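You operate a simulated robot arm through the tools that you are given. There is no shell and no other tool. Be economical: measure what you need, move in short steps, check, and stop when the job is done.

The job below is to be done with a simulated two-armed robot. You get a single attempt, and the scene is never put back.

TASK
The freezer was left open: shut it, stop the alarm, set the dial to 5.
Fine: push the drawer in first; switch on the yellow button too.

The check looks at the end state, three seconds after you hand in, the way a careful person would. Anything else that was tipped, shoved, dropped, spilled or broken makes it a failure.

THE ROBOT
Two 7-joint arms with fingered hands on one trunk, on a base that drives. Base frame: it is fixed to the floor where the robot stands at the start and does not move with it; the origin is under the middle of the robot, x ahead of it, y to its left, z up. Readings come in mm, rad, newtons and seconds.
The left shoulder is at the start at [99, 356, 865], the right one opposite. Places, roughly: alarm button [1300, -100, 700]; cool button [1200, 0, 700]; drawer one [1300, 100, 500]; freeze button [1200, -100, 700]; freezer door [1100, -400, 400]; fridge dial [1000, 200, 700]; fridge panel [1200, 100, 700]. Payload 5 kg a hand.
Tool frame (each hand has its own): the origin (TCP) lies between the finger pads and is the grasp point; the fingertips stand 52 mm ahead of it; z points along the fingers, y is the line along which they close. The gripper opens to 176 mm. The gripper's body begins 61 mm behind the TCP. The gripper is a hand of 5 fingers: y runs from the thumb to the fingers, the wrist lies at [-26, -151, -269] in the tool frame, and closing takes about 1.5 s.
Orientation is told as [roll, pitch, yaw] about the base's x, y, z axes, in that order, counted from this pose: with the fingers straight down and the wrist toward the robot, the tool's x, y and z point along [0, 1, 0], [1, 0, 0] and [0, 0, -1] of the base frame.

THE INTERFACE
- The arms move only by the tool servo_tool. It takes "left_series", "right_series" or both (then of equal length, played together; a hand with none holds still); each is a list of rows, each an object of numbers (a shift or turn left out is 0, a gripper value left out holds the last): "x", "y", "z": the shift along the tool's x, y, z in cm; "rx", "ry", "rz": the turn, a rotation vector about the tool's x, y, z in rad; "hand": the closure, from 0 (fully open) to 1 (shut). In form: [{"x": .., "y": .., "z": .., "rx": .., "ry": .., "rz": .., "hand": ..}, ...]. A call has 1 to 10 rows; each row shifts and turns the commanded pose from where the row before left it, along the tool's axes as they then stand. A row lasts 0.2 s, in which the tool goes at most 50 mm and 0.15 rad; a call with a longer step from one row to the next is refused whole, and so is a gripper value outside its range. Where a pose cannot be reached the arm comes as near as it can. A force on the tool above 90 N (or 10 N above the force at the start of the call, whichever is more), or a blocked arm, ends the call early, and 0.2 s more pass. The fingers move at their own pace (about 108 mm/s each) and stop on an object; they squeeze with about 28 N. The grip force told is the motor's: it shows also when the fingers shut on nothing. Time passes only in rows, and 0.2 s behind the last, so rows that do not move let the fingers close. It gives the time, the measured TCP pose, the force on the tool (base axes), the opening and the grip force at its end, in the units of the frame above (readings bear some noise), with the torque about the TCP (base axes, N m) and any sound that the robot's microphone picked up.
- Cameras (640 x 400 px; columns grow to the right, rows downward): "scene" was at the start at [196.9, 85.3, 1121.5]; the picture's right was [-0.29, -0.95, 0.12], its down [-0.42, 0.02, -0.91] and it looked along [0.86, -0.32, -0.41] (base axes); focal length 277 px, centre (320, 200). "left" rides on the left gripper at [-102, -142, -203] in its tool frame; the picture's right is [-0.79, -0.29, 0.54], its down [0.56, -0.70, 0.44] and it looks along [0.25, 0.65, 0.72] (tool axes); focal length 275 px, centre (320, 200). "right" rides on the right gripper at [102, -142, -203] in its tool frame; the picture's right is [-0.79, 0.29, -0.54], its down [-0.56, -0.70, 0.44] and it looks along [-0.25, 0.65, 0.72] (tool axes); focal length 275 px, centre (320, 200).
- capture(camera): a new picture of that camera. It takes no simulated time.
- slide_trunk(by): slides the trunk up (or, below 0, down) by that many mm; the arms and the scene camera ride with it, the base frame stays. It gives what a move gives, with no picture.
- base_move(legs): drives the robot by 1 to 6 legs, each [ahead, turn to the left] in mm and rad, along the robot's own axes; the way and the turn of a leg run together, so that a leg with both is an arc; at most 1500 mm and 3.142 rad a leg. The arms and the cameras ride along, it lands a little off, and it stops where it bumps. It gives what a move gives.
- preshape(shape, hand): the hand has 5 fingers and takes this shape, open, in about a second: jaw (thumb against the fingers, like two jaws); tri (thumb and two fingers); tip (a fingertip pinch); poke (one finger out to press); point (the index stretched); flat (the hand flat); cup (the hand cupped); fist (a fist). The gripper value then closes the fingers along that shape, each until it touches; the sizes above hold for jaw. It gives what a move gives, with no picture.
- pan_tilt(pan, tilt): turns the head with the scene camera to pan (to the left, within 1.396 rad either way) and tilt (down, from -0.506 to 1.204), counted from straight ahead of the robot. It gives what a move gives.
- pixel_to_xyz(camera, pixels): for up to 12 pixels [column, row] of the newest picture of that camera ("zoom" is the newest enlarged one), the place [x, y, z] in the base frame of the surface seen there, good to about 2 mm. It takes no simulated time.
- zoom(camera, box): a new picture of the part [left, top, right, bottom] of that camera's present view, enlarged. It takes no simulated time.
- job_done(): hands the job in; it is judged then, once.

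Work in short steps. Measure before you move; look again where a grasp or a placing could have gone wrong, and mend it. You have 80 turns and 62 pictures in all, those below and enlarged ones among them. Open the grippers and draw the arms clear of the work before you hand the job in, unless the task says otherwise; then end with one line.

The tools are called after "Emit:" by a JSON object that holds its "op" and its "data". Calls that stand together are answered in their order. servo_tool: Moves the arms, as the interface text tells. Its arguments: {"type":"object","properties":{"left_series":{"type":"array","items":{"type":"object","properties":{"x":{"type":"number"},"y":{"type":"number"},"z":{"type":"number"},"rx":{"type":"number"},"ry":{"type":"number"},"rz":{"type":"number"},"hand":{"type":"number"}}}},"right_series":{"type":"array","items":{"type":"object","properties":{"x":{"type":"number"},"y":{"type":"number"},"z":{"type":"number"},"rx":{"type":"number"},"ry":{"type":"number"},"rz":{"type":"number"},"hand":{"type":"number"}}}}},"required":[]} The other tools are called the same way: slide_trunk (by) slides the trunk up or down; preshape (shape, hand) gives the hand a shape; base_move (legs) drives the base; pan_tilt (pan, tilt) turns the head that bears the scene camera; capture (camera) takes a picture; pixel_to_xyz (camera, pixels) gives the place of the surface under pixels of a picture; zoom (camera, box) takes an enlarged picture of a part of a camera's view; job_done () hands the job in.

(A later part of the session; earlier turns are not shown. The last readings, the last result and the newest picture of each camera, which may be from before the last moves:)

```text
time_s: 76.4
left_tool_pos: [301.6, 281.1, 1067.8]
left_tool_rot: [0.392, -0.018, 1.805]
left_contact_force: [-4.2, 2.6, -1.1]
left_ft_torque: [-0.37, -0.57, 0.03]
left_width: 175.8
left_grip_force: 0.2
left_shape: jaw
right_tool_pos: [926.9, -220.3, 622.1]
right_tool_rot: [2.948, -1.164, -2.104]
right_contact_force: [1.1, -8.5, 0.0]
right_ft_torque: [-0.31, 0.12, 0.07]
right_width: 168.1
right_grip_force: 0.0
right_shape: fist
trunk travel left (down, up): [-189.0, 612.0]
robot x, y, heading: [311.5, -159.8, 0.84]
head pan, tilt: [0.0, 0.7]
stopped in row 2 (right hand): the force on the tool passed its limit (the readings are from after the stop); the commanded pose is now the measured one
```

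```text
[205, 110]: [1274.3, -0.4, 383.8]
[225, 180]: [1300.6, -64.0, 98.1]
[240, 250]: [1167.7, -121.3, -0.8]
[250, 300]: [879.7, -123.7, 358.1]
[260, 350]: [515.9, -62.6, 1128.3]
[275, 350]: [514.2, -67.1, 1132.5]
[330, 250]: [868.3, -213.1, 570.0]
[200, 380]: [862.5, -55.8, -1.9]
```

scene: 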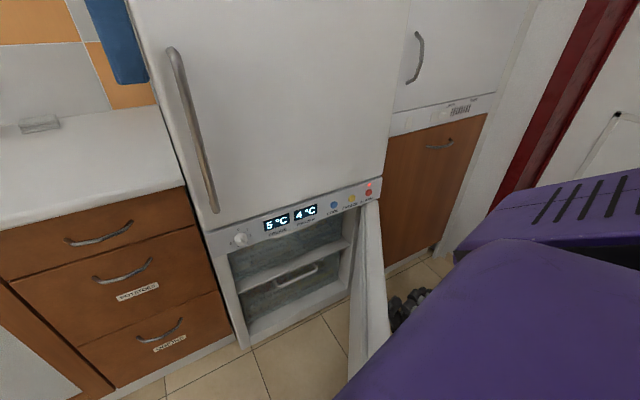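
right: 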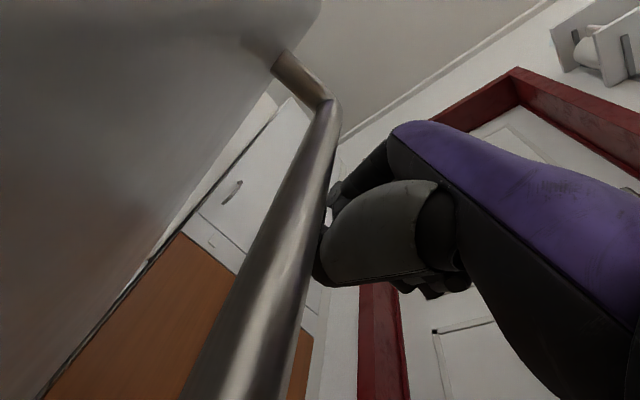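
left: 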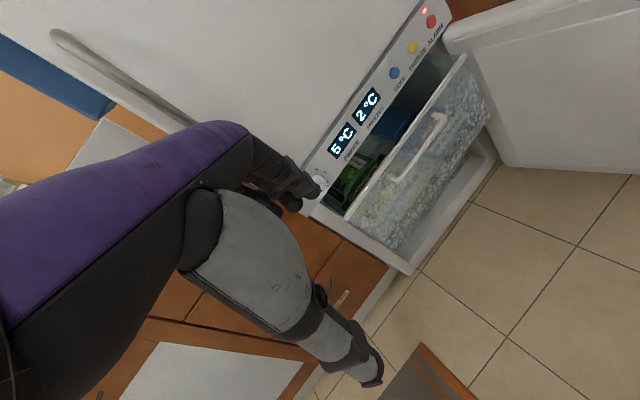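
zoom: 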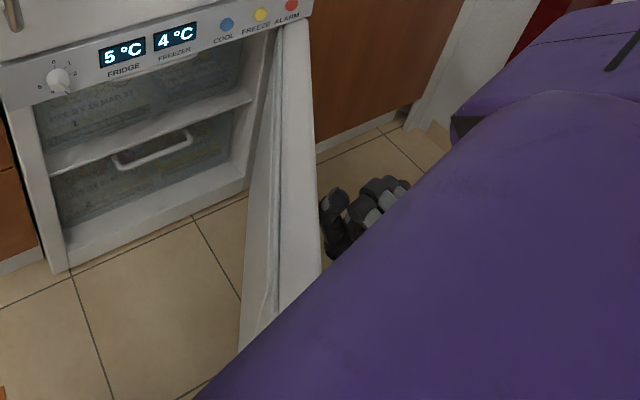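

The door's free edge (about [695, -155]) is close to my base front, which likely blocks it. I back the base 120 mm away and push again.

Emit:
{"op": "base_move", "data": {"legs": [[-120, 0]]}}

Emit:
{"op": "servo_tool", "data": {"right_series": [{"y": -3, "z": 1.5}, {"z": 1.6}, {"z": 1.6, "y": 0.4, "x": 0.4}, {"z": 1.6, "y": 0.4, "x": 0.4}, {"z": 1.6, "y": 0.4, "x": 0.4}, {"z": 1.6, "y": 0.4, "x": 0.4}, {"z": 1.6, "y": 0.4, "x": 0.4}, {"z": 1.6, "y": 0.4, "x": 0.4}, {"z": 1.6, "y": 0.4, "x": 0.4}]}}

Emit:
{"op": "capture", "data": {"camera": "scene"}}

```text
time_s: 77.6
left_tool_pos: [225.5, 194.0, 1065.5]
left_tool_rot: [0.375, -0.019, 1.815]
left_contact_force: [0.8, 0.3, -1.4]
left_ft_torque: [-0.17, 0.05, 0.02]
left_width: 175.9
left_grip_force: 0.1
left_shape: jaw
right_tool_pos: [849.0, -305.1, 619.0]
right_tool_rot: [2.943, -1.167, -2.097]
right_contact_force: [0.6, -0.2, 0.4]
right_ft_torque: [0.04, -0.01, 0.0]
right_width: 168.0
right_grip_force: 0.0
right_shape: fist
trunk travel left (down, up): [-189.0, 612.0]
robot x, y, heading: [230.3, -243.3, 0.833]
head pan, tilt: [0.0, 0.7]
```

```text
time_s: 79.6
left_tool_pos: [214.7, 187.5, 1066.3]
left_tool_rot: [0.377, -0.008, 1.84]
left_contact_force: [-0.8, 0.2, 0.2]
left_ft_torque: [0.02, -0.01, -0.01]
left_width: 176.1
left_grip_force: 0.2
left_shape: jaw
right_tool_pos: [928.9, -215.7, 683.0]
right_tool_rot: [2.938, -1.151, -2.088]
right_contact_force: [0.0, -0.6, 0.1]
right_ft_torque: [0.0, 0.0, 0.03]
right_width: 168.0
right_grip_force: 0.0
right_shape: fist
right hand out of reach, approached as far as the arm can: row 4, 5, 6, 7, 8, 9
trunk travel left (down, up): [-189.0, 612.0]
robot x, y, heading: [227.9, -239.3, 0.837]
head pan, tilt: [0.0, 0.7]
```

```text
11 pictures are left
```

scene: 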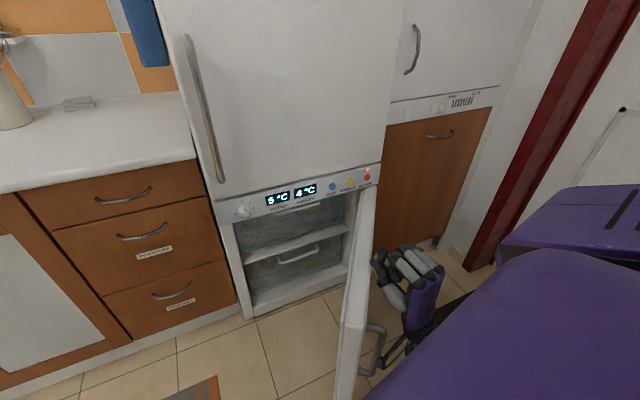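

With the base clear, the door is at about 178° and its handle is visible at (375, 350). I lower the fist beside the outer face, then turn the base left, which now pushes straight along the door's closing direction.

Emit:
{"op": "servo_tool", "data": {"right_series": [{"x": -1, "y": -2.9, "z": 0.1}, {"x": -1, "y": -2.9, "z": 0.1}, {"x": -0.5, "y": -2.9, "z": 0.2}, {"y": -2.9, "z": 0.2}]}}

Emit:
{"op": "base_move", "data": {"legs": [[0, 0.2]]}}

Emit:
{"op": "base_move", "data": {"legs": [[0, 0.15]]}}

Emit:
{"op": "capture", "data": {"camera": "scene"}}

```text
time_s: 80.6
left_tool_pos: [214.5, 186.8, 1066.0]
left_tool_rot: [0.379, -0.008, 1.838]
left_contact_force: [0.6, 0.0, -0.1]
left_ft_torque: [0.0, 0.05, -0.02]
left_width: 175.8
left_grip_force: 0.1
left_shape: jaw
right_tool_pos: [977.0, -189.4, 576.2]
right_tool_rot: [2.946, -1.153, -2.105]
right_contact_force: [-0.3, -0.3, -0.4]
right_ft_torque: [0.04, 0.0, 0.02]
right_width: 167.9
right_grip_force: 0.0
right_shape: fist
trunk travel left (down, up): [-189.0, 612.0]
robot x, y, heading: [232.0, -243.7, 0.832]
head pan, tilt: [0.0, 0.7]
```

```text
time_s: 81.4
left_tool_pos: [190.2, 174.0, 1062.1]
left_tool_rot: [0.391, 0.019, 1.889]
left_contact_force: [-3.4, -1.0, -0.3]
left_ft_torque: [0.05, -0.35, -0.03]
left_width: 175.8
left_grip_force: 0.0
left_shape: jaw
right_tool_pos: [963.7, -196.1, 592.2]
right_tool_rot: [2.968, -1.125, -2.116]
right_contact_force: [-1.8, 0.6, 2.9]
right_ft_torque: [-0.15, 0.24, -0.18]
right_width: 167.7
right_grip_force: 0.2
right_shape: fist
trunk travel left (down, up): [-189.0, 612.0]
robot x, y, heading: [230.2, -244.6, 0.837]
head pan, tilt: [0.0, 0.7]
stopped in leg 1: the robot was blocked; the commanded pose is now the measured one
```

```text
time_s: 82.1
left_tool_pos: [169.7, 161.9, 1059.7]
left_tool_rot: [0.407, 0.043, 1.936]
left_contact_force: [0.5, 1.4, -2.2]
left_ft_torque: [0.57, -0.41, 0.35]
left_width: 174.8
left_grip_force: 0.1
left_shape: jaw
right_tool_pos: [953.6, -207.3, 604.8]
right_tool_rot: [2.979, -1.1, -2.123]
right_contact_force: [-2.2, -0.4, 2.2]
right_ft_torque: [-0.14, 0.23, -0.14]
right_width: 167.8
right_grip_force: 0.1
right_shape: fist
trunk travel left (down, up): [-189.0, 612.0]
robot x, y, heading: [230.3, -245.3, 0.839]
head pan, tilt: [0.0, 0.7]
stopped in leg 1: the robot was blocked; the commanded pose is now the measured one
```

```text
10 pictures are left
```

scene: 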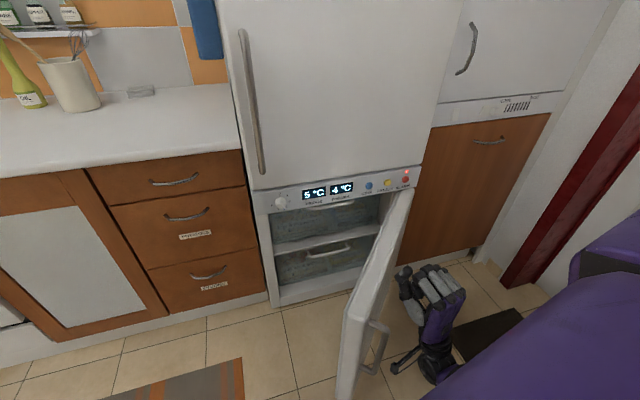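

The base can't turn further here (it likely touches the counter behind, about 400 mm off). I go 50 mm forward and turn left again.

Emit:
{"op": "base_move", "data": {"legs": [[50, 0]]}}

Emit:
{"op": "base_move", "data": {"legs": [[0, 0.2]]}}

Emit:
{"op": "base_move", "data": {"legs": [[0, 0.15]]}}

```text
time_s: 83.0
left_tool_pos: [206.5, 199.6, 1058.1]
left_tool_rot: [0.414, 0.041, 1.934]
left_contact_force: [3.9, 5.2, -0.5]
left_ft_torque: [0.07, -0.23, 0.59]
left_width: 174.5
left_grip_force: 0.0
left_shape: jaw
right_tool_pos: [988.3, -167.5, 604.0]
right_tool_rot: [2.975, -1.102, -2.124]
right_contact_force: [-0.9, 0.7, 0.6]
right_ft_torque: [0.0, 0.01, -0.02]
right_width: 167.9
right_grip_force: 0.0
right_shape: fist
trunk travel left (down, up): [-189.0, 612.0]
robot x, y, heading: [263.5, -203.1, 0.838]
head pan, tilt: [0.0, 0.7]
```

```text
time_s: 84.2
left_tool_pos: [118.9, 171.9, 1059.2]
left_tool_rot: [0.41, 0.05, 2.155]
left_contact_force: [7.3, 8.9, -5.1]
left_ft_torque: [0.87, -0.02, 1.09]
left_width: 171.2
left_grip_force: 0.1
left_shape: jaw
right_tool_pos: [963.0, -32.4, 609.3]
right_tool_rot: [2.978, -1.091, -1.924]
right_contact_force: [-0.2, 0.4, 0.0]
right_ft_torque: [0.02, -0.05, 0.03]
right_width: 168.1
right_grip_force: 0.1
right_shape: fist
trunk travel left (down, up): [-189.0, 612.0]
robot x, y, heading: [264.5, -208.0, 1.037]
head pan, tilt: [0.0, 0.7]
```

```text
time_s: 85.2
left_tool_pos: [56.4, 135.3, 1058.6]
left_tool_rot: [0.415, 0.061, 2.325]
left_contact_force: [5.3, 17.5, -6.8]
left_ft_torque: [1.02, 0.24, 1.56]
left_width: 170.9
left_grip_force: 0.0
left_shape: jaw
right_tool_pos: [926.5, 64.0, 616.9]
right_tool_rot: [2.983, -1.077, -1.78]
right_contact_force: [0.1, -1.0, -1.9]
right_ft_torque: [0.09, -0.1, 0.1]
right_width: 168.2
right_grip_force: 0.1
right_shape: fist
trunk travel left (down, up): [-189.0, 612.0]
robot x, y, heading: [266.2, -209.6, 1.188]
head pan, tilt: [0.0, 0.7]
```

The base turned freely and the hand swept to [926, 64]. The left hand got pressed near the body; I look before going on.

Emit:
{"op": "pan_tilt", "data": {"pan": -0.45, "tilt": 0.7}}

Emit:
{"op": "capture", "data": {"camera": "scene"}}

Emit:
{"op": "pixel_to_xyz", "data": {"camera": "scene", "pixels": [[320, 200], [300, 300], [350, 250], [250, 250], [280, 220], [320, 260]]}}

```text
time_s: 86.1
left_tool_pos: [51.2, 125.8, 1056.5]
left_tool_rot: [0.432, 0.076, 2.342]
left_contact_force: [8.9, 29.2, -6.9]
left_ft_torque: [0.77, -0.45, 1.85]
left_width: 170.6
left_grip_force: 0.0
left_shape: jaw
right_tool_pos: [923.0, 55.9, 623.7]
right_tool_rot: [2.987, -1.064, -1.784]
right_contact_force: [0.5, -0.1, 0.1]
right_ft_torque: [-0.02, 0.04, -0.03]
right_width: 0.1
right_grip_force: 0.2
right_shape: fist
trunk travel left (down, up): [-189.0, 612.0]
robot x, y, heading: [264.5, -206.9, 1.186]
head pan, tilt: [-0.45, 0.7]
```

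```text
9 pictures are left
```

scene: 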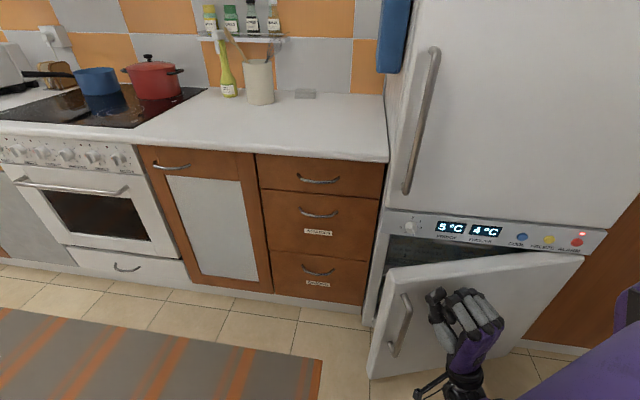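

```text
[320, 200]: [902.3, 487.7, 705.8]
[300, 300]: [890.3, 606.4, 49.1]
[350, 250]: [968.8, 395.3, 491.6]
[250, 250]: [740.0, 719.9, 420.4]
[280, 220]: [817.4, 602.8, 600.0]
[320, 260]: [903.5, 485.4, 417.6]
```

The door is nearly closed, and the fist is before its face. I free the left hand forward and push the door with the right fist along the panel's normal.

Emit:
{"op": "servo_tool", "data": {"left_series": [{"x": -2.5, "y": 1.1}, {"x": -2.7, "y": 1.2}, {"x": -2.7, "y": 1.2}, {"x": -2.7, "y": 1.2}, {"x": -2.7, "y": 1.2}, {"x": -2.7, "y": 1.2}]}}

Emit:
{"op": "servo_tool", "data": {"right_series": [{"y": -2.2, "z": 1.2}, {"y": -2.2, "z": 1.2}, {"z": 1.5, "y": 0.8, "x": -0.9}, {"z": 1.5, "y": 0.8, "x": -0.9}, {"z": 1.5, "y": 0.8, "x": -0.9}, {"z": 1.5, "y": 0.8, "x": -0.9}, {"z": 1.5, "y": 0.8, "x": -0.9}, {"z": 1.5, "y": 0.8, "x": -0.9}, {"z": 1.5, "y": 0.8, "x": -0.9}]}}

```text
time_s: 87.5
left_tool_pos: [112.9, 272.6, 994.1]
left_tool_rot: [0.404, 0.053, 2.322]
left_contact_force: [-0.2, 0.2, -0.2]
left_ft_torque: [-0.01, 0.01, 0.01]
left_width: 175.7
left_grip_force: 0.0
left_shape: jaw
right_tool_pos: [925.5, 56.7, 622.1]
right_tool_rot: [2.987, -1.065, -1.785]
right_contact_force: [0.2, 0.5, 0.5]
right_ft_torque: [0.06, -0.04, 0.0]
right_width: 0.0
right_grip_force: 0.0
right_shape: fist
trunk travel left (down, up): [-189.0, 612.0]
robot x, y, heading: [267.3, -206.5, 1.185]
head pan, tilt: [-0.45, 0.7]
```

```text
time_s: 89.5
left_tool_pos: [111.3, 272.7, 995.7]
left_tool_rot: [0.404, 0.055, 2.322]
left_contact_force: [0.2, 0.4, -0.1]
left_ft_torque: [0.03, -0.02, 0.02]
left_width: 175.9
left_grip_force: 0.1
left_shape: jaw
right_tool_pos: [1025.1, 133.4, 691.7]
right_tool_rot: [2.987, -1.066, -1.783]
right_contact_force: [-0.9, 0.8, 0.0]
right_ft_torque: [-0.03, -0.01, -0.04]
right_width: 168.0
right_grip_force: 0.2
right_shape: fist
trunk travel left (down, up): [-189.0, 612.0]
robot x, y, heading: [265.1, -204.4, 1.186]
head pan, tilt: [-0.45, 0.7]
```

The fist rose to z=692 because its fingers point upward, and it now stands just before the panel. I draw it back level, then lower it to about z=570.

Emit:
{"op": "servo_tool", "data": {"right_series": [{"z": -2.6, "y": 1.4, "x": 1.2}, {"z": -2.6, "y": 1.4, "x": 1.2}, {"z": -2.6, "y": 1.4, "x": 1.2}, {"y": -3.4, "z": -1.9}, {"y": -3.4, "z": -1.9}, {"y": -3.4, "z": -1.9}]}}

Emit:
{"op": "capture", "data": {"camera": "scene"}}

Emit:
{"op": "pixel_to_xyz", "data": {"camera": "scene", "pixels": [[400, 262], [410, 350], [540, 256], [560, 262], [500, 255], [375, 330], [400, 330]]}}

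```text
time_s: 90.9
left_tool_pos: [112.1, 272.2, 994.5]
left_tool_rot: [0.404, 0.053, 2.324]
left_contact_force: [-0.9, 0.3, -0.3]
left_ft_torque: [0.0, -0.02, -0.01]
left_width: 175.7
left_grip_force: 0.0
left_shape: jaw
right_tool_pos: [953.2, 64.9, 575.2]
right_tool_rot: [2.988, -1.065, -1.785]
right_contact_force: [0.0, 0.1, 1.1]
right_ft_torque: [-0.02, -0.04, 0.05]
right_width: 167.9
right_grip_force: 0.1
right_shape: fist
trunk travel left (down, up): [-189.0, 612.0]
robot x, y, heading: [267.0, -206.6, 1.192]
head pan, tilt: [-0.45, 0.7]
```

```text
8 pictures are left
```

scene: 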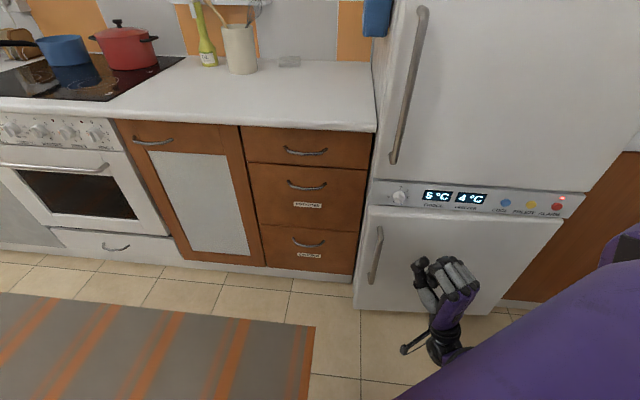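

```text
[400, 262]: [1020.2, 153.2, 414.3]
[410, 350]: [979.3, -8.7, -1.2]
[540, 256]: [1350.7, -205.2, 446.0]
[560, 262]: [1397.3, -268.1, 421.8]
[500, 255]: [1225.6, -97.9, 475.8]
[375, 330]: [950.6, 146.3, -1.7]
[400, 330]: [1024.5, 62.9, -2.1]
```

The door is almost shut: its face is about 20–30 mm out at the handle side. I shift the fist 60 mm left and push slowly along the normal until it seats.

Emit:
{"op": "servo_tool", "data": {"right_series": [{"z": 1.4, "y": -0.8, "x": 2.5}, {"z": 1.4, "y": -0.8, "x": 2.5}, {"z": 1.47, "y": -0.81, "x": -1.08}, {"z": 1.47, "y": -0.81, "x": -1.08}, {"z": 1.47, "y": -0.81, "x": -1.08}, {"z": 1.1, "y": -0.6, "x": -0.8}, {"z": 1.1, "y": -0.6, "x": -0.8}, {"z": 1.1, "y": -0.6, "x": -0.8}, {"z": 1.1, "y": -0.6, "x": -0.8}]}}

Emit:
{"op": "servo_tool", "data": {"right_series": [{"z": 0.9, "y": -0.5, "x": -0.6}, {"z": 0.9, "y": -0.5, "x": -0.6}, {"z": 0.9, "y": -0.5, "x": -0.6}]}}

```text
time_s: 92.9
left_tool_pos: [111.8, 271.1, 994.4]
left_tool_rot: [0.404, 0.055, 2.321]
left_contact_force: [-0.4, 0.2, -0.5]
left_ft_torque: [0.02, -0.03, -0.02]
left_width: 175.8
left_grip_force: 0.1
left_shape: jaw
right_tool_pos: [1016.2, 179.7, 572.8]
right_tool_rot: [2.988, -1.062, -1.786]
right_contact_force: [-20.5, -25.8, -4.2]
right_ft_torque: [0.0, 0.51, -3.05]
right_width: 167.8
right_grip_force: 0.0
right_shape: fist
right hand out of reach, approached as far as the arm can: row 2
trunk travel left (down, up): [-189.0, 612.0]
robot x, y, heading: [268.1, -207.7, 1.183]
head pan, tilt: [-0.45, 0.7]
```

```text
time_s: 93.2
left_tool_pos: [106.3, 257.3, 1002.2]
left_tool_rot: [0.386, 0.045, 2.322]
left_contact_force: [-0.8, -3.9, 3.0]
left_ft_torque: [0.46, -0.18, -0.07]
left_width: 176.2
left_grip_force: 0.1
left_shape: jaw
right_tool_pos: [1016.8, 170.9, 581.4]
right_tool_rot: [2.998, -1.044, -1.8]
right_contact_force: [-1.2, -1.4, 2.6]
right_ft_torque: [-0.28, 0.02, 0.01]
right_width: 0.0
right_grip_force: 0.1
right_shape: fist
trunk travel left (down, up): [-189.0, 612.0]
robot x, y, heading: [267.8, -204.0, 1.184]
head pan, tilt: [-0.45, 0.7]
stopped in row 1 (right hand): the force on the tool passed its limit (the readings are from after the stop); the commanded pose is now the measured one
```

The door pressed home with a firm stop. I draw back, give the right hand the poke shape, and check the door and panel.

Emit:
{"op": "servo_tool", "data": {"right_series": [{"z": -1.9, "y": 1.1, "x": 1.0}, {"z": -1.9, "y": 1.1, "x": 1.0}, {"z": -1.9, "y": 1.1, "x": 1.0}, {"z": -1.9, "y": 1.1, "x": 1.0}, {"z": -1.9, "y": 1.1, "x": 1.0}, {"z": -1.9, "y": 1.1, "x": 0.5}]}}

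Emit:
{"op": "preshape", "data": {"hand": "right", "shape": "poke"}}

Emit:
{"op": "zoom", "data": {"camera": "scene", "box": [340, 170, 612, 340]}}

Emit:
{"op": "pixel_to_xyz", "data": {"camera": "zoom", "pixels": [[150, 120], [480, 130], [60, 250], [75, 85], [375, 78], [435, 83], [500, 87], [140, 40], [230, 110], [127, 52], [127, 64], [135, 52]]}}

```text
time_s: 94.7
left_tool_pos: [106.8, 260.9, 999.7]
left_tool_rot: [0.394, 0.049, 2.323]
left_contact_force: [0.1, 0.5, -0.4]
left_ft_torque: [-0.01, 0.0, 0.0]
left_width: 176.0
left_grip_force: 0.0
left_shape: jaw
right_tool_pos: [921.0, 68.2, 585.0]
right_tool_rot: [2.999, -1.046, -1.798]
right_contact_force: [2.1, 0.1, 0.0]
right_ft_torque: [0.01, -0.05, 0.04]
right_width: 0.0
right_grip_force: 0.1
right_shape: fist
trunk travel left (down, up): [-189.0, 612.0]
robot x, y, heading: [266.2, -206.4, 1.186]
head pan, tilt: [-0.45, 0.7]
```

```text
time_s: 95.5
left_tool_pos: [107.0, 260.6, 999.2]
left_tool_rot: [0.393, 0.051, 2.323]
left_contact_force: [-0.1, 0.5, 0.1]
left_ft_torque: [0.01, 0.02, 0.03]
left_width: 175.8
left_grip_force: 0.0
left_shape: jaw
right_tool_pos: [920.8, 67.5, 584.4]
right_tool_rot: [2.998, -1.046, -1.795]
right_contact_force: [-0.3, -0.2, 1.3]
right_ft_torque: [0.01, 0.03, -0.01]
right_width: 0.0
right_grip_force: 0.2
right_shape: poke
trunk travel left (down, up): [-189.0, 612.0]
robot x, y, heading: [271.0, -205.5, 1.189]
head pan, tilt: [-0.45, 0.7]
```

```text
2.35 times, centred on (476, 255) of scene
```

zoom: 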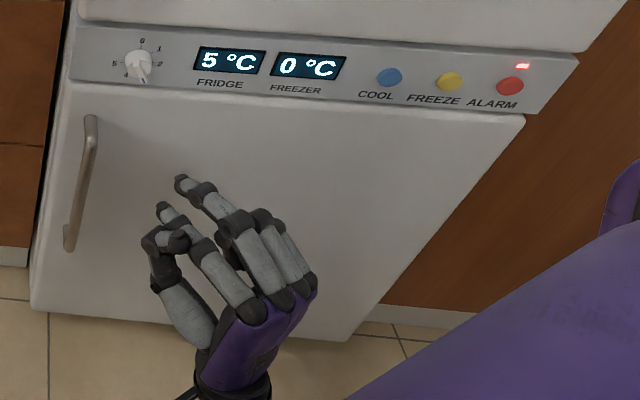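

```text
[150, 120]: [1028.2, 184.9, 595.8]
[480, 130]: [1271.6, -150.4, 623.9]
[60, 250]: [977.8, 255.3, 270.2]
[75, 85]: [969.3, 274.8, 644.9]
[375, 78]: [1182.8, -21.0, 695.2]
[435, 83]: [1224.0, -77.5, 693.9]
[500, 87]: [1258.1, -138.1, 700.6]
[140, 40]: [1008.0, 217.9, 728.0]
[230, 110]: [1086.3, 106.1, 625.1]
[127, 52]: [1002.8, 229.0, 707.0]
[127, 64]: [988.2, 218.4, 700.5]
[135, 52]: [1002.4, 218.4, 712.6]
```

The door is shut (its face is flush at n≈-4, freezer shows 0 °C). Now the buttons: yellow is at about [1224, -78, 694], red at [1258, -138, 700]. I level the hand, raise it to z≈700 and turn the base right.

Emit:
{"op": "servo_tool", "data": {"right_series": [{"rx": 0.125, "hand": 0}, {"rx": 0.125}, {"rx": 0.125}, {"rx": 0.125}, {"y": 2.9}, {"y": 2.9}, {"y": 2.9}, {"y": 2.9}]}}

Emit:
{"op": "base_move", "data": {"legs": [[0, -0.36]]}}

Emit:
{"op": "capture", "data": {"camera": "scene"}}

```text
time_s: 97.3
left_tool_pos: [107.1, 259.5, 998.7]
left_tool_rot: [0.391, 0.049, 2.324]
left_contact_force: [-1.0, -0.3, -0.8]
left_ft_torque: [-0.02, 0.0, -0.03]
left_width: 175.7
left_grip_force: 0.0
left_shape: jaw
right_tool_pos: [927.7, 63.6, 699.9]
right_tool_rot: [1.827, -1.497, -0.608]
right_contact_force: [-0.7, 0.0, 0.2]
right_ft_torque: [-0.04, 0.01, 0.03]
right_width: 0.0
right_grip_force: 0.0
right_shape: poke
trunk travel left (down, up): [-189.0, 612.0]
robot x, y, heading: [265.3, -208.0, 1.186]
head pan, tilt: [-0.45, 0.7]
```

```text
time_s: 98.8
left_tool_pos: [280.8, 287.2, 1000.1]
left_tool_rot: [0.391, 0.049, 1.965]
left_contact_force: [-0.9, 0.0, -1.0]
left_ft_torque: [-0.06, -0.16, -0.02]
left_width: 176.0
left_grip_force: 0.1
left_shape: jaw
right_tool_pos: [980.2, -184.4, 700.1]
right_tool_rot: [1.846, -1.495, -0.982]
right_contact_force: [-1.2, -0.5, 0.2]
right_ft_torque: [-0.07, 0.02, -0.05]
right_width: 0.0
right_grip_force: 0.0
right_shape: poke
trunk travel left (down, up): [-189.0, 612.0]
robot x, y, heading: [268.3, -204.1, 0.825]
head pan, tilt: [-0.45, 0.7]
```

```text
6 pictures are left
```

scene: 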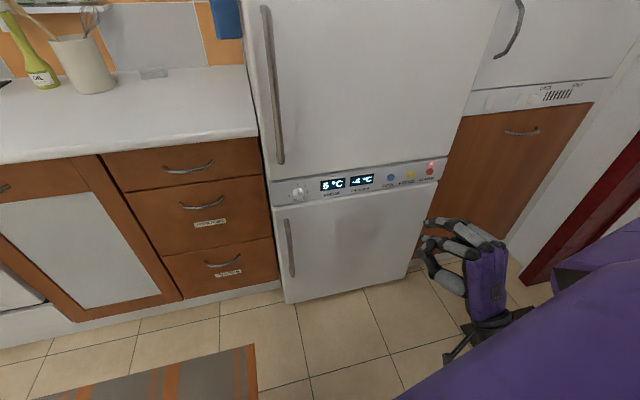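

The index finger's tip shows at about (428, 222). I read its place to learn its offset from the TCP.

Emit:
{"op": "pixel_to_xyz", "data": {"camera": "scene", "pixels": [[428, 222], [431, 223], [435, 222], [440, 222], [427, 240], [431, 241], [425, 238], [390, 178], [410, 174], [430, 169], [430, 250], [450, 225]]}}

```text
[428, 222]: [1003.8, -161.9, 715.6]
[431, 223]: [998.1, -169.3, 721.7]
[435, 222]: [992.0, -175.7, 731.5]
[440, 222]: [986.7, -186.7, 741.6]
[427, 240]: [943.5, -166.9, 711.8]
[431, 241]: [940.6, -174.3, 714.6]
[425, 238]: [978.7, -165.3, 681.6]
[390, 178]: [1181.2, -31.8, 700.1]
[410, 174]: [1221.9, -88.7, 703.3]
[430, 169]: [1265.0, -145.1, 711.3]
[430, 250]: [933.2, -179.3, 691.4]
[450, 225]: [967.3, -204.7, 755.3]
```

The fingertip sits about [28, 27, 12] ahead of the TCP. I bring it to 30 mm before the yellow button.

Emit:
{"op": "servo_tool", "data": {"right_series": [{"x": -2.24, "z": 3.32, "y": -0.15}, {"x": -2.24, "z": 3.32, "y": -0.15}, {"x": -2.24, "z": 3.32, "y": -0.15}, {"x": -2.24, "z": 3.32, "y": -0.15}, {"x": -2.24, "z": 3.32, "y": -0.15}]}}

Emit:
{"op": "zoom", "data": {"camera": "scene", "box": [340, 130, 500, 230]}}

```text
time_s: 100.0
left_tool_pos: [271.6, 277.9, 1004.7]
left_tool_rot: [0.379, 0.042, 1.965]
left_contact_force: [0.2, -1.5, -0.1]
left_ft_torque: [0.09, -0.04, 0.01]
left_width: 175.8
left_grip_force: 0.0
left_shape: jaw
right_tool_pos: [1166.9, -137.1, 695.3]
right_tool_rot: [1.99, -1.491, -1.13]
right_contact_force: [-0.3, 0.4, -1.6]
right_ft_torque: [0.18, -0.08, -0.1]
right_width: 0.0
right_grip_force: 0.1
right_shape: poke
trunk travel left (down, up): [-189.0, 612.0]
robot x, y, heading: [266.8, -204.9, 0.826]
head pan, tilt: [-0.45, 0.7]
```

```text
4.00 times, centred on (420, 180) of scene
```

zoom: 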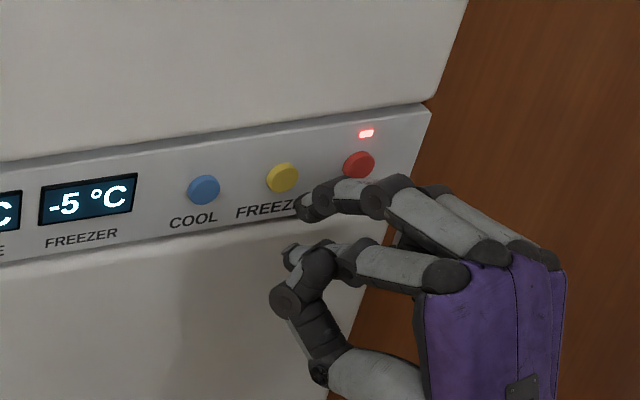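

Emit:
{"op": "pixel_to_xyz", "data": {"camera": "zoom", "pixels": [[303, 207], [308, 205], [300, 215], [330, 190], [290, 255], [283, 178], [290, 183], [360, 165], [300, 200], [297, 205]]}}

```text
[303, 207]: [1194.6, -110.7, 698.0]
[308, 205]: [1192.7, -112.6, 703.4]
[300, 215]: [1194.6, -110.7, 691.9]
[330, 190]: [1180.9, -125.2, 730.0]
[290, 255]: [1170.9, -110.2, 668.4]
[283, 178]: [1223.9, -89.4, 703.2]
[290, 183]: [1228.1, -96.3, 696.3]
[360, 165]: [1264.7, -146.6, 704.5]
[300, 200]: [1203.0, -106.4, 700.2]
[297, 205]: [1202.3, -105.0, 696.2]
```

The tip is at about [1202, -105, 698], 26 mm short of the yellow button. I press slowly along the normal, then retreat.

Emit:
{"op": "servo_tool", "data": {"right_series": [{"z": 1.17, "x": -0.28, "y": 0.2}, {"z": 0.98, "x": -0.23, "y": 0.2}, {"z": 0.5, "x": -0.12}, {"z": 0.4, "x": -0.1}, {"z": 0.4, "x": -0.1}]}}

Emit:
{"op": "servo_tool", "data": {"right_series": [{"z": -1.2, "x": 0.28}, {"z": -1.2, "x": 0.28}, {"z": -1.2, "x": 0.28}]}}

Emit:
{"op": "zoom", "data": {"camera": "scene", "box": [340, 130, 500, 230]}}

```text
time_s: 101.2
left_tool_pos: [269.6, 276.8, 1005.9]
left_tool_rot: [0.379, 0.042, 1.964]
left_contact_force: [0.2, -0.2, 0.2]
left_ft_torque: [-0.01, 0.04, 0.04]
left_width: 175.9
left_grip_force: 0.0
left_shape: jaw
right_tool_pos: [1192.6, -117.6, 703.7]
right_tool_rot: [2.091, -1.49, -1.227]
right_contact_force: [-45.1, -30.6, 13.4]
right_ft_torque: [-0.19, 0.1, -0.67]
right_width: 0.0
right_grip_force: 0.1
right_shape: poke
trunk travel left (down, up): [-189.0, 612.0]
robot x, y, heading: [267.6, -207.7, 0.829]
head pan, tilt: [-0.45, 0.7]
heard: click
```

```text
time_s: 102.0
left_tool_pos: [271.9, 278.8, 1004.5]
left_tool_rot: [0.381, 0.044, 1.967]
left_contact_force: [-0.3, 0.2, 0.4]
left_ft_torque: [-0.02, -0.03, 0.02]
left_width: 175.7
left_grip_force: 0.1
left_shape: jaw
right_tool_pos: [1166.4, -138.4, 700.8]
right_tool_rot: [1.993, -1.494, -1.133]
right_contact_force: [0.0, -0.1, 1.3]
right_ft_torque: [-0.12, 0.07, -0.04]
right_width: 0.2
right_grip_force: 0.0
right_shape: poke
trunk travel left (down, up): [-189.0, 612.0]
robot x, y, heading: [264.9, -205.3, 0.827]
head pan, tilt: [-0.45, 0.7]
```

```text
4.00 times, centred on (420, 180) of scene
```

zoom: 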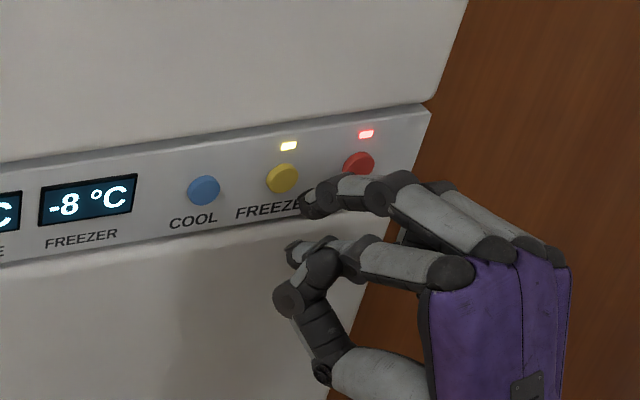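

The yellow lamp is lit. Now the red button: shift by [41, -57] and press the same way.

Emit:
{"op": "servo_tool", "data": {"right_series": [{"x": -2.3, "z": -0.6, "y": 0.17}, {"x": -2.3, "z": -0.6, "y": 0.17}, {"x": -2.2, "z": -0.5, "y": 0.17}]}}

Emit:
{"op": "servo_tool", "data": {"right_series": [{"z": 1.17, "x": -0.28}, {"z": 0.98, "x": -0.23}, {"z": 0.5, "x": -0.12}, {"z": 0.4, "x": -0.1}, {"z": 0.4, "x": -0.1}]}}

Emit:
{"op": "servo_tool", "data": {"right_series": [{"z": -1.2, "x": 0.28}, {"z": -1.2, "x": 0.28}, {"z": -2.2, "x": 0.28}]}}

Emit:
{"op": "zoom", "data": {"camera": "scene", "box": [270, 130, 470, 255]}}

```text
time_s: 102.8
left_tool_pos: [272.7, 277.2, 1005.0]
left_tool_rot: [0.38, 0.042, 1.965]
left_contact_force: [0.4, 1.0, 0.0]
left_ft_torque: [0.02, 0.01, 0.03]
left_width: 176.1
left_grip_force: 0.1
left_shape: jaw
right_tool_pos: [1206.0, -197.5, 698.1]
right_tool_rot: [1.988, -1.492, -1.124]
right_contact_force: [-0.8, 0.9, 0.3]
right_ft_torque: [0.02, -0.03, -0.06]
right_width: 0.2
right_grip_force: 0.0
right_shape: poke
trunk travel left (down, up): [-189.0, 612.0]
robot x, y, heading: [264.9, -203.3, 0.828]
head pan, tilt: [-0.45, 0.7]
```

```text
time_s: 104.0
left_tool_pos: [272.5, 276.9, 1004.4]
left_tool_rot: [0.379, 0.042, 1.966]
left_contact_force: [1.5, 0.1, -0.1]
left_ft_torque: [0.04, 0.11, 0.0]
left_width: 175.8
left_grip_force: 0.1
left_shape: jaw
right_tool_pos: [1235.9, -176.5, 700.5]
right_tool_rot: [2.021, -1.49, -1.155]
right_contact_force: [-35.7, -28.7, 6.1]
right_ft_torque: [-0.22, 0.18, -0.64]
right_width: 0.1
right_grip_force: 0.0
right_shape: poke
trunk travel left (down, up): [-189.0, 612.0]
robot x, y, heading: [264.8, -204.9, 0.828]
head pan, tilt: [-0.45, 0.7]
heard: click
```

```text
time_s: 104.8
left_tool_pos: [271.4, 278.2, 1004.4]
left_tool_rot: [0.38, 0.045, 1.964]
left_contact_force: [-0.2, 0.1, -0.1]
left_ft_torque: [-0.06, -0.05, 0.02]
left_width: 176.0
left_grip_force: 0.0
left_shape: jaw
right_tool_pos: [1198.9, -205.6, 699.2]
right_tool_rot: [2.017, -1.493, -1.153]
right_contact_force: [0.1, -0.7, 0.9]
right_ft_torque: [-0.12, 0.1, -0.01]
right_width: 0.0
right_grip_force: 0.1
right_shape: poke
trunk travel left (down, up): [-189.0, 612.0]
robot x, y, heading: [262.9, -205.8, 0.827]
head pan, tilt: [-0.45, 0.7]
```

```text
3.20 times, centred on (370, 192) of scene
```

zoom: 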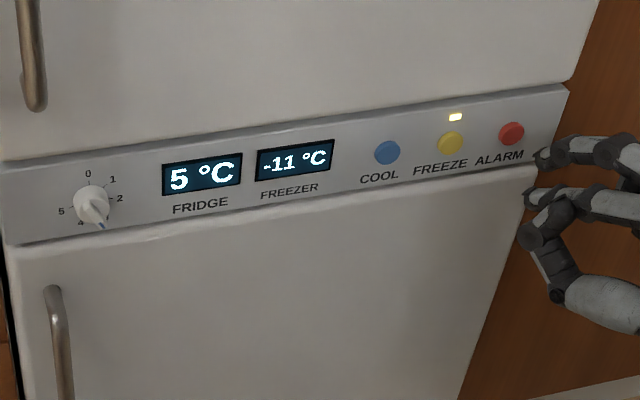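

The alarm lamp is off and the yellow one on. Now I measure the dial: its labels, centre (92, 200) and pointer tip (103, 228).

Emit:
{"op": "pixel_to_xyz", "data": {"camera": "zoom", "pixels": [[88, 173], [113, 180], [120, 198], [80, 223], [61, 211], [92, 190], [92, 205], [103, 229], [98, 215], [108, 218], [84, 212], [76, 200]]}}

Emit:
{"op": "zoom", "data": {"camera": "scene", "box": [280, 176, 320, 201]}}

Emit:
{"op": "pixel_to_xyz", "data": {"camera": "zoom", "pixels": [[320, 200], [320, 160], [350, 200], [280, 200], [340, 250], [350, 280], [320, 250], [300, 250], [370, 250], [380, 280], [320, 120], [250, 220]]}}

```text
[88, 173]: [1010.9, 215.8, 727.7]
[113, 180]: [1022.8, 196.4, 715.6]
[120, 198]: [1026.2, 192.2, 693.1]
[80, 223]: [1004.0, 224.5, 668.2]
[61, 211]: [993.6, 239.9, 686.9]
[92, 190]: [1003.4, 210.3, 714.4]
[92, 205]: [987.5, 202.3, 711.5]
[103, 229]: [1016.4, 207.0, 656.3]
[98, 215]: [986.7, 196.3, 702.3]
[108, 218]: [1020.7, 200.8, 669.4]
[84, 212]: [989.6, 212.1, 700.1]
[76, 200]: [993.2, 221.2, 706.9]
```

```text
16.00 times, centred on (300, 188) of scene
```

zoom: 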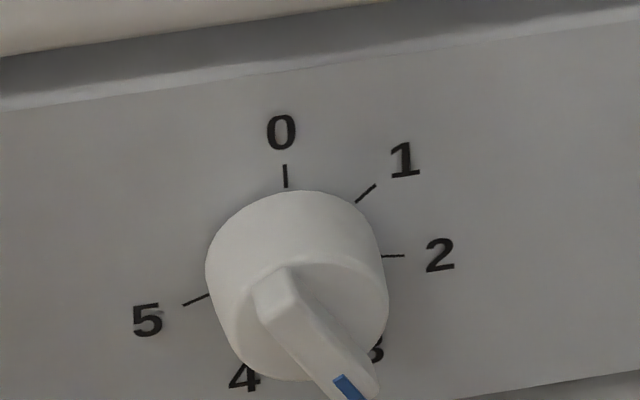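

```text
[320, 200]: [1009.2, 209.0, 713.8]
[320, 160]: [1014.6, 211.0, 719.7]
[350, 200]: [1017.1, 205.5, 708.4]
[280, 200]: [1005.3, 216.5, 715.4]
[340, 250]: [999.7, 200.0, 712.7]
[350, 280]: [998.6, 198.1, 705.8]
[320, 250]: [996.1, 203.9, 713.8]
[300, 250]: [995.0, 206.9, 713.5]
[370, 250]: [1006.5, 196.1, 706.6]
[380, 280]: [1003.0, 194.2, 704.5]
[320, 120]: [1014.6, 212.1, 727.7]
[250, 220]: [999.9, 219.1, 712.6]
```

The labels lie on a circle around [1010, 217, 697] in 50° steps (0 at top, 3 at 150°, 5 at 250°), so the dial must turn 100° clockwise. I'll grip the knob and turn it with the wrist: first retreat, take the jaw shape, and pre-roll the hand about -1.5 rad.

Emit:
{"op": "servo_tool", "data": {"right_series": [{"z": -3.5}, {"z": -3.5}, {"z": -3.5}, {"z": -3.5}, {"z": -3.5}]}}

Emit:
{"op": "preshape", "data": {"hand": "right", "shape": "jaw"}}

Emit:
{"op": "servo_tool", "data": {"right_series": [{"rz": -0.145, "hand": 0.5}, {"rz": -0.145}, {"rz": -0.145}, {"rz": -0.145}, {"rz": -0.145}, {"rz": -0.145}, {"rz": -0.145}, {"rz": -0.145}, {"rz": -0.145}, {"rz": -0.145}]}}

```text
time_s: 106.0
left_tool_pos: [271.4, 278.7, 1004.7]
left_tool_rot: [0.379, 0.041, 1.966]
left_contact_force: [0.4, -0.2, 1.4]
left_ft_torque: [-0.02, 0.01, -0.01]
left_width: 175.9
left_grip_force: 0.1
left_shape: jaw
right_tool_pos: [1086.4, -337.6, 694.3]
right_tool_rot: [2.015, -1.492, -1.15]
right_contact_force: [0.2, -1.0, 0.2]
right_ft_torque: [-0.07, 0.04, 0.03]
right_width: 0.3
right_grip_force: 0.1
right_shape: poke
trunk travel left (down, up): [-189.0, 612.0]
robot x, y, heading: [267.3, -203.4, 0.826]
head pan, tilt: [-0.45, 0.7]
```

```text
time_s: 107.0
left_tool_pos: [271.5, 276.9, 1003.5]
left_tool_rot: [0.382, 0.042, 1.964]
left_contact_force: [-0.6, 0.1, -0.1]
left_ft_torque: [0.0, 0.02, -0.03]
left_width: 175.8
left_grip_force: 0.1
left_shape: jaw
right_tool_pos: [1086.1, -336.2, 692.8]
right_tool_rot: [2.0, -1.491, -1.136]
right_contact_force: [0.1, 0.3, 0.6]
right_ft_torque: [0.01, 0.0, 0.04]
right_width: 176.0
right_grip_force: 0.1
right_shape: jaw
trunk travel left (down, up): [-189.0, 612.0]
robot x, y, heading: [264.7, -208.3, 0.826]
head pan, tilt: [-0.45, 0.7]
```

```text
time_s: 109.2
left_tool_pos: [271.8, 278.8, 1003.8]
left_tool_rot: [0.38, 0.042, 1.964]
left_contact_force: [0.1, 0.0, -1.3]
left_ft_torque: [-0.02, -0.02, -0.02]
left_width: 175.9
left_grip_force: 0.1
left_shape: jaw
right_tool_pos: [1182.3, -433.4, 828.4]
right_tool_rot: [-1.545, -0.734, 2.472]
right_contact_force: [-0.5, -0.2, 0.4]
right_ft_torque: [-0.01, -0.01, 0.01]
right_width: 88.1
right_grip_force: 0.1
right_shape: jaw
right hand out of reach, approached as far as the arm can: row 4, 5, 6, 7, 8, 9, 10
trunk travel left (down, up): [-189.0, 612.0]
robot x, y, heading: [269.3, -205.4, 0.83]
head pan, tilt: [-0.45, 0.7]
```

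The pre-roll ran into joint limits, so gripping is awkward from here. I go back to the poke hand, unroll it, and return to the earlier good pose; the dial's pointer ridge can be pushed round with the fingertip.

Emit:
{"op": "preshape", "data": {"hand": "right", "shape": "poke"}}

Emit:
{"op": "servo_tool", "data": {"right_series": [{"rz": 0.14, "hand": 0}, {"rz": 0.14}, {"rz": 0.14}, {"rz": 0.14}, {"rz": 0.14}, {"rz": 0.14}]}}

Emit:
{"op": "servo_tool", "data": {"right_series": [{"x": 3.15, "z": 0.75, "y": -1.3}, {"x": 3.15, "z": 0.75, "y": -1.3}, {"x": 3.15, "z": 0.75, "y": -1.3}, {"x": 3.15, "z": 0.75, "y": -1.3}, {"x": 3.15, "z": 0.75, "y": -1.3}, {"x": 3.15, "z": 0.75, "y": -1.3}, {"x": 3.15, "z": 0.75, "y": -1.3}, {"x": 3.15, "z": 0.75, "y": -1.3}, {"x": 3.15, "z": 0.75, "y": -1.3}, {"x": 3.15, "z": 0.75, "y": -1.3}]}}

```text
time_s: 110.0
left_tool_pos: [272.2, 278.4, 1004.3]
left_tool_rot: [0.381, 0.044, 1.966]
left_contact_force: [0.6, -0.4, 0.1]
left_ft_torque: [0.02, 0.02, -0.02]
left_width: 175.9
left_grip_force: 0.0
left_shape: jaw
right_tool_pos: [1182.4, -433.4, 828.3]
right_tool_rot: [-1.547, -0.736, 2.471]
right_contact_force: [0.0, 0.0, 0.3]
right_ft_torque: [0.02, 0.03, 0.0]
right_width: 0.0
right_grip_force: 0.0
right_shape: poke
trunk travel left (down, up): [-189.0, 612.0]
robot x, y, heading: [265.7, -204.5, 0.828]
head pan, tilt: [-0.45, 0.7]
```

```text
time_s: 111.5
left_tool_pos: [271.8, 278.5, 1003.6]
left_tool_rot: [0.378, 0.042, 1.965]
left_contact_force: [-1.1, 0.9, 0.0]
left_ft_torque: [-0.01, -0.01, -0.01]
left_width: 176.0
left_grip_force: 0.1
left_shape: jaw
right_tool_pos: [1183.1, -432.2, 828.9]
right_tool_rot: [0.395, -1.55, 0.526]
right_contact_force: [-0.2, -0.3, -0.5]
right_ft_torque: [-0.04, 0.01, 0.01]
right_width: 0.3
right_grip_force: 0.1
right_shape: poke
trunk travel left (down, up): [-189.0, 612.0]
robot x, y, heading: [265.2, -205.6, 0.83]
head pan, tilt: [-0.45, 0.7]
```

```text
time_s: 113.7
left_tool_pos: [272.0, 279.7, 1003.9]
left_tool_rot: [0.381, 0.044, 1.963]
left_contact_force: [0.5, 1.5, 0.8]
left_ft_torque: [0.01, 0.01, 0.01]
left_width: 176.0
left_grip_force: 0.1
left_shape: jaw
right_tool_pos: [974.7, -183.0, 700.5]
right_tool_rot: [0.261, -1.552, 0.656]
right_contact_force: [0.2, -0.6, -0.3]
right_ft_torque: [0.02, 0.03, -0.01]
right_width: 0.2
right_grip_force: 0.1
right_shape: poke
trunk travel left (down, up): [-189.0, 612.0]
robot x, y, heading: [266.6, -206.2, 0.823]
head pan, tilt: [-0.45, 0.7]
```

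The hand is back at the good pose [975, -183, 700]. I move the base to the left of the dial (robot to about [8, 133]) so the right hand faces it squarely; its sweep stays over 100 mm off the cabinets.

Emit:
{"op": "base_move", "data": {"legs": [[0, 1.4], [426, 0], [0, -1.57]]}}

```text
time_s: 123.5
left_tool_pos: [99.3, 606.9, 1005.0]
left_tool_rot: [0.379, 0.043, 1.794]
left_contact_force: [-0.3, 0.8, -0.9]
left_ft_torque: [0.01, -0.03, -0.04]
left_width: 175.8
left_grip_force: 0.1
left_shape: jaw
right_tool_pos: [713.5, 34.3, 699.4]
right_tool_rot: [0.281, -1.554, 0.464]
right_contact_force: [0.7, 1.1, -0.9]
right_ft_torque: [0.01, -0.04, -0.02]
right_width: 0.2
right_grip_force: 0.0
right_shape: poke
trunk travel left (down, up): [-189.0, 612.0]
robot x, y, heading: [-1.3, 144.0, 0.654]
head pan, tilt: [-0.45, 0.7]
```

Hand at [713, 34, 699] facing az 0.745. I yaw it to the panel's normal and bring the fingertip to about 30 mm before the knob's right side.

Emit:
{"op": "servo_tool", "data": {"right_series": [{"ry": -0.058}, {"ry": -0.058}, {"x": -0.8, "y": -0.15, "z": 4.3}, {"x": -0.8, "y": -0.15, "z": 4.3}, {"x": -0.8, "y": -0.15, "z": 4.3}, {"x": -0.8, "y": -0.15, "z": 4.3}, {"x": -0.8, "y": -0.15, "z": 4.3}, {"x": -0.8, "y": -0.15, "z": 4.3}]}}

```text
time_s: 125.3
left_tool_pos: [90.5, 599.8, 1008.2]
left_tool_rot: [0.369, 0.038, 1.789]
left_contact_force: [-1.3, -1.2, -0.8]
left_ft_torque: [0.0, 0.0, 0.03]
left_width: 175.9
left_grip_force: 0.0
left_shape: jaw
right_tool_pos: [946.5, 134.8, 696.4]
right_tool_rot: [0.473, -1.562, 0.156]
right_contact_force: [-1.3, 1.2, -1.4]
right_ft_torque: [0.12, -0.11, -0.02]
right_width: 0.0
right_grip_force: 0.1
right_shape: poke
right hand out of reach, approached as far as the arm can: row 2
trunk travel left (down, up): [-189.0, 612.0]
robot x, y, heading: [-0.0, 143.2, 0.653]
head pan, tilt: [-0.45, 0.7]
```

The tip should be at s≈-271, n≈44. I go in beside the pointer's right flank and push it along the arc in small steps.

Emit:
{"op": "pan_tilt", "data": {"pan": -0.79, "tilt": 0.62}}

Emit:
{"op": "servo_tool", "data": {"right_series": [{"x": 0.8, "y": -0.6}, {"z": 1.2}, {"z": 1.2}, {"z": 0.8}, {"x": 0.6, "y": -0.25}, {"x": 0.6, "y": -0.25}, {"x": 0.5, "y": -0.6}]}}

```text
time_s: 126.1
left_tool_pos: [90.1, 600.6, 1009.0]
left_tool_rot: [0.369, 0.037, 1.79]
left_contact_force: [-0.6, 0.5, -0.1]
left_ft_torque: [0.02, 0.01, 0.06]
left_width: 176.0
left_grip_force: 0.1
left_shape: jaw
right_tool_pos: [947.0, 134.2, 696.0]
right_tool_rot: [0.497, -1.565, 0.132]
right_contact_force: [0.5, 0.0, 0.0]
right_ft_torque: [-0.03, 0.01, 0.0]
right_width: 0.0
right_grip_force: 0.0
right_shape: poke
trunk travel left (down, up): [-189.0, 612.0]
robot x, y, heading: [3.6, 143.6, 0.655]
head pan, tilt: [-0.791, 0.62]
```

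```text
time_s: 127.0
left_tool_pos: [78.3, 591.1, 1012.9]
left_tool_rot: [0.354, 0.027, 1.788]
left_contact_force: [-1.4, -1.7, 1.0]
left_ft_torque: [0.26, -0.13, -0.07]
left_width: 176.1
left_grip_force: 0.1
left_shape: jaw
right_tool_pos: [951.0, 146.6, 703.3]
right_tool_rot: [2.713, -1.55, -2.076]
right_contact_force: [-0.5, -0.7, -0.8]
right_ft_torque: [0.03, -0.07, 0.02]
right_width: 0.2
right_grip_force: 0.1
right_shape: poke
trunk travel left (down, up): [-189.0, 612.0]
robot x, y, heading: [-0.3, 142.3, 0.652]
head pan, tilt: [-0.791, 0.62]
stopped in row 4 (right hand): the force on the tool passed its limit (the readings are from after the stop); the commanded pose is now the measured one
```

It met something early (TCP n≈81). I look closely.

Emit:
{"op": "zoom", "data": {"camera": "scene", "box": [240, 150, 400, 250]}}

Emit:
{"op": "pixel_to_xyz", "data": {"camera": "zoom", "pixels": [[320, 200], [300, 180], [340, 180], [360, 200], [340, 220], [380, 200], [280, 200], [320, 160], [360, 160], [300, 230]]}}

```text
4.00 times, centred on (320, 200) of scene
```

zoom: 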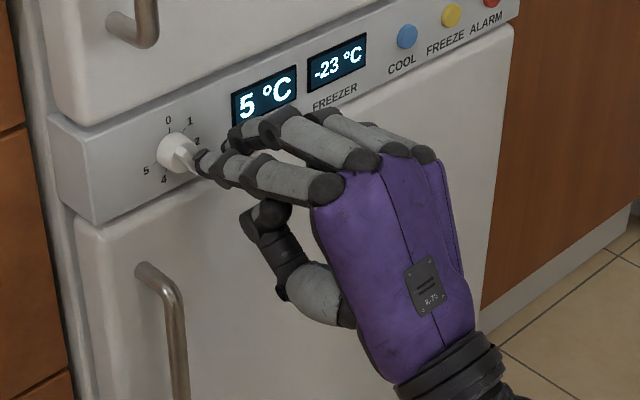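

```text
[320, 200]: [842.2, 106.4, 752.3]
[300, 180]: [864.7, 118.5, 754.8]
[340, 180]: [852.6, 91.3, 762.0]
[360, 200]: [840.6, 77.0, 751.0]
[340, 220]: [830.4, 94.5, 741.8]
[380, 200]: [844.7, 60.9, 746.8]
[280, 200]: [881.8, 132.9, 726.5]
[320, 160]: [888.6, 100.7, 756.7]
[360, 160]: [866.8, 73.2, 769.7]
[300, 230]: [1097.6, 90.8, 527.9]
```

The stretched index finger's tip touches the pointer at about (205, 160). I measure the tip and the dial's pointer in this picture.

Emit:
{"op": "pixel_to_xyz", "data": {"camera": "zoom", "pixels": [[207, 160], [203, 163], [200, 157], [203, 153], [212, 165], [196, 160], [190, 165], [180, 158], [175, 145], [186, 170], [197, 174], [225, 165]]}}

```text
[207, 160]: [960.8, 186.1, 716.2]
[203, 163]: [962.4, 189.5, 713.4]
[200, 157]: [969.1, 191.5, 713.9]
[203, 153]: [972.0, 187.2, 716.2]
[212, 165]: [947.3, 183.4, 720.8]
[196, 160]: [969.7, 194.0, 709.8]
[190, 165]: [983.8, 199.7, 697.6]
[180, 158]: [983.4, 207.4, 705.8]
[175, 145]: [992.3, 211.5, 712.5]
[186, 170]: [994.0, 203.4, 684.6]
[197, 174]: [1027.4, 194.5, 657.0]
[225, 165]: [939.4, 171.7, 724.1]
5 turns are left
```

I have 5 turns left. The index tip is about 25 mm left of and 50 mm ahead of the TCP, i.e. at s≈-310, z≈708. In one go: back off, shift 30 mm right and 15 mm down, go in beside the pointer, push along the arc to the 5, retreat, and look.

Emit:
{"op": "servo_tool", "data": {"right_series": [{"z": -0.6}, {"x": -1.5, "y": -0.7}, {"x": -1.5, "y": -0.8}, {"z": 1.0}, {"z": 0.8}, {"z": 0.5}]}}

Emit:
{"op": "servo_tool", "data": {"right_series": [{"x": 0.6, "y": -0.2}, {"x": 0.5, "y": -0.25}, {"x": 0.5, "y": -0.55}, {"x": 0.4, "y": -0.5}, {"x": 0.8, "y": -0.1}, {"x": 0.8, "y": 0.3}]}}

Emit:
{"op": "servo_tool", "data": {"right_series": [{"z": -2}, {"z": -2}, {"z": -2}, {"x": -2}]}}

Emit:
{"op": "zoom", "data": {"camera": "scene", "box": [260, 168, 324, 208]}}

Emit:
{"op": "pixel_to_xyz", "data": {"camera": "zoom", "pixels": [[200, 200], [220, 200], [240, 200], [260, 200], [200, 230], [220, 230], [240, 230], [260, 230], [300, 230], [320, 200], [360, 200], [360, 240]]}}

```text
time_s: 128.4
left_tool_pos: [79.6, 592.5, 1012.9]
left_tool_rot: [0.357, 0.031, 1.79]
left_contact_force: [1.1, 0.2, -0.6]
left_ft_torque: [0.02, 0.0, 0.02]
left_width: 176.0
left_grip_force: 0.0
left_shape: jaw
right_tool_pos: [983.2, 135.1, 688.1]
right_tool_rot: [2.727, -1.552, -2.089]
right_contact_force: [0.4, 0.2, -0.5]
right_ft_torque: [0.03, -0.02, -0.01]
right_width: 0.1
right_grip_force: 0.2
right_shape: poke
trunk travel left (down, up): [-189.0, 612.0]
robot x, y, heading: [-1.7, 144.4, 0.654]
head pan, tilt: [-0.791, 0.62]
```

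```text
time_s: 129.8
left_tool_pos: [79.5, 592.6, 1013.9]
left_tool_rot: [0.357, 0.032, 1.788]
left_contact_force: [-0.6, 0.6, -0.1]
left_ft_torque: [0.0, -0.01, 0.02]
left_width: 176.0
left_grip_force: 0.0
left_shape: jaw
right_tool_pos: [962.7, 163.9, 676.3]
right_tool_rot: [2.549, -1.549, -1.905]
right_contact_force: [-0.6, -0.3, -2.4]
right_ft_torque: [-0.07, 0.02, 0.04]
right_width: 0.0
right_grip_force: 0.1
right_shape: poke
trunk travel left (down, up): [-189.0, 612.0]
robot x, y, heading: [0.1, 141.8, 0.652]
head pan, tilt: [-0.791, 0.62]
```

```text
time_s: 130.8
left_tool_pos: [80.3, 591.2, 1013.9]
left_tool_rot: [0.356, 0.031, 1.789]
left_contact_force: [-0.3, 0.1, -0.5]
left_ft_torque: [0.02, -0.02, 0.02]
left_width: 176.1
left_grip_force: 0.1
left_shape: jaw
right_tool_pos: [924.4, 112.4, 674.8]
right_tool_rot: [2.732, -1.551, -2.095]
right_contact_force: [-0.1, -0.9, 0.0]
right_ft_torque: [0.0, -0.02, -0.05]
right_width: 0.0
right_grip_force: 0.0
right_shape: poke
trunk travel left (down, up): [-189.0, 612.0]
robot x, y, heading: [0.6, 144.9, 0.658]
head pan, tilt: [-0.791, 0.62]
```

```text
10.00 times, centred on (292, 188) of scene
```

zoom: 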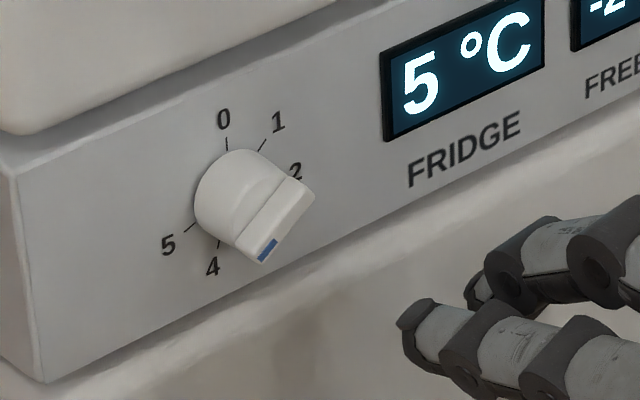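

```text
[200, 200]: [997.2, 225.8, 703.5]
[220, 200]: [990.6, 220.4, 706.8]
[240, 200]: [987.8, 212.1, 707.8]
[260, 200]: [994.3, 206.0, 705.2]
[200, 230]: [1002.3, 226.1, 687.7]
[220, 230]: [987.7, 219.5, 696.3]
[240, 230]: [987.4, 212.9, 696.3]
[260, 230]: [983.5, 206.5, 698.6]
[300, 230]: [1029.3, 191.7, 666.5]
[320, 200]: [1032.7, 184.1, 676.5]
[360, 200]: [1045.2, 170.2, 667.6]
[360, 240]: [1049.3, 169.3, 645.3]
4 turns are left
```

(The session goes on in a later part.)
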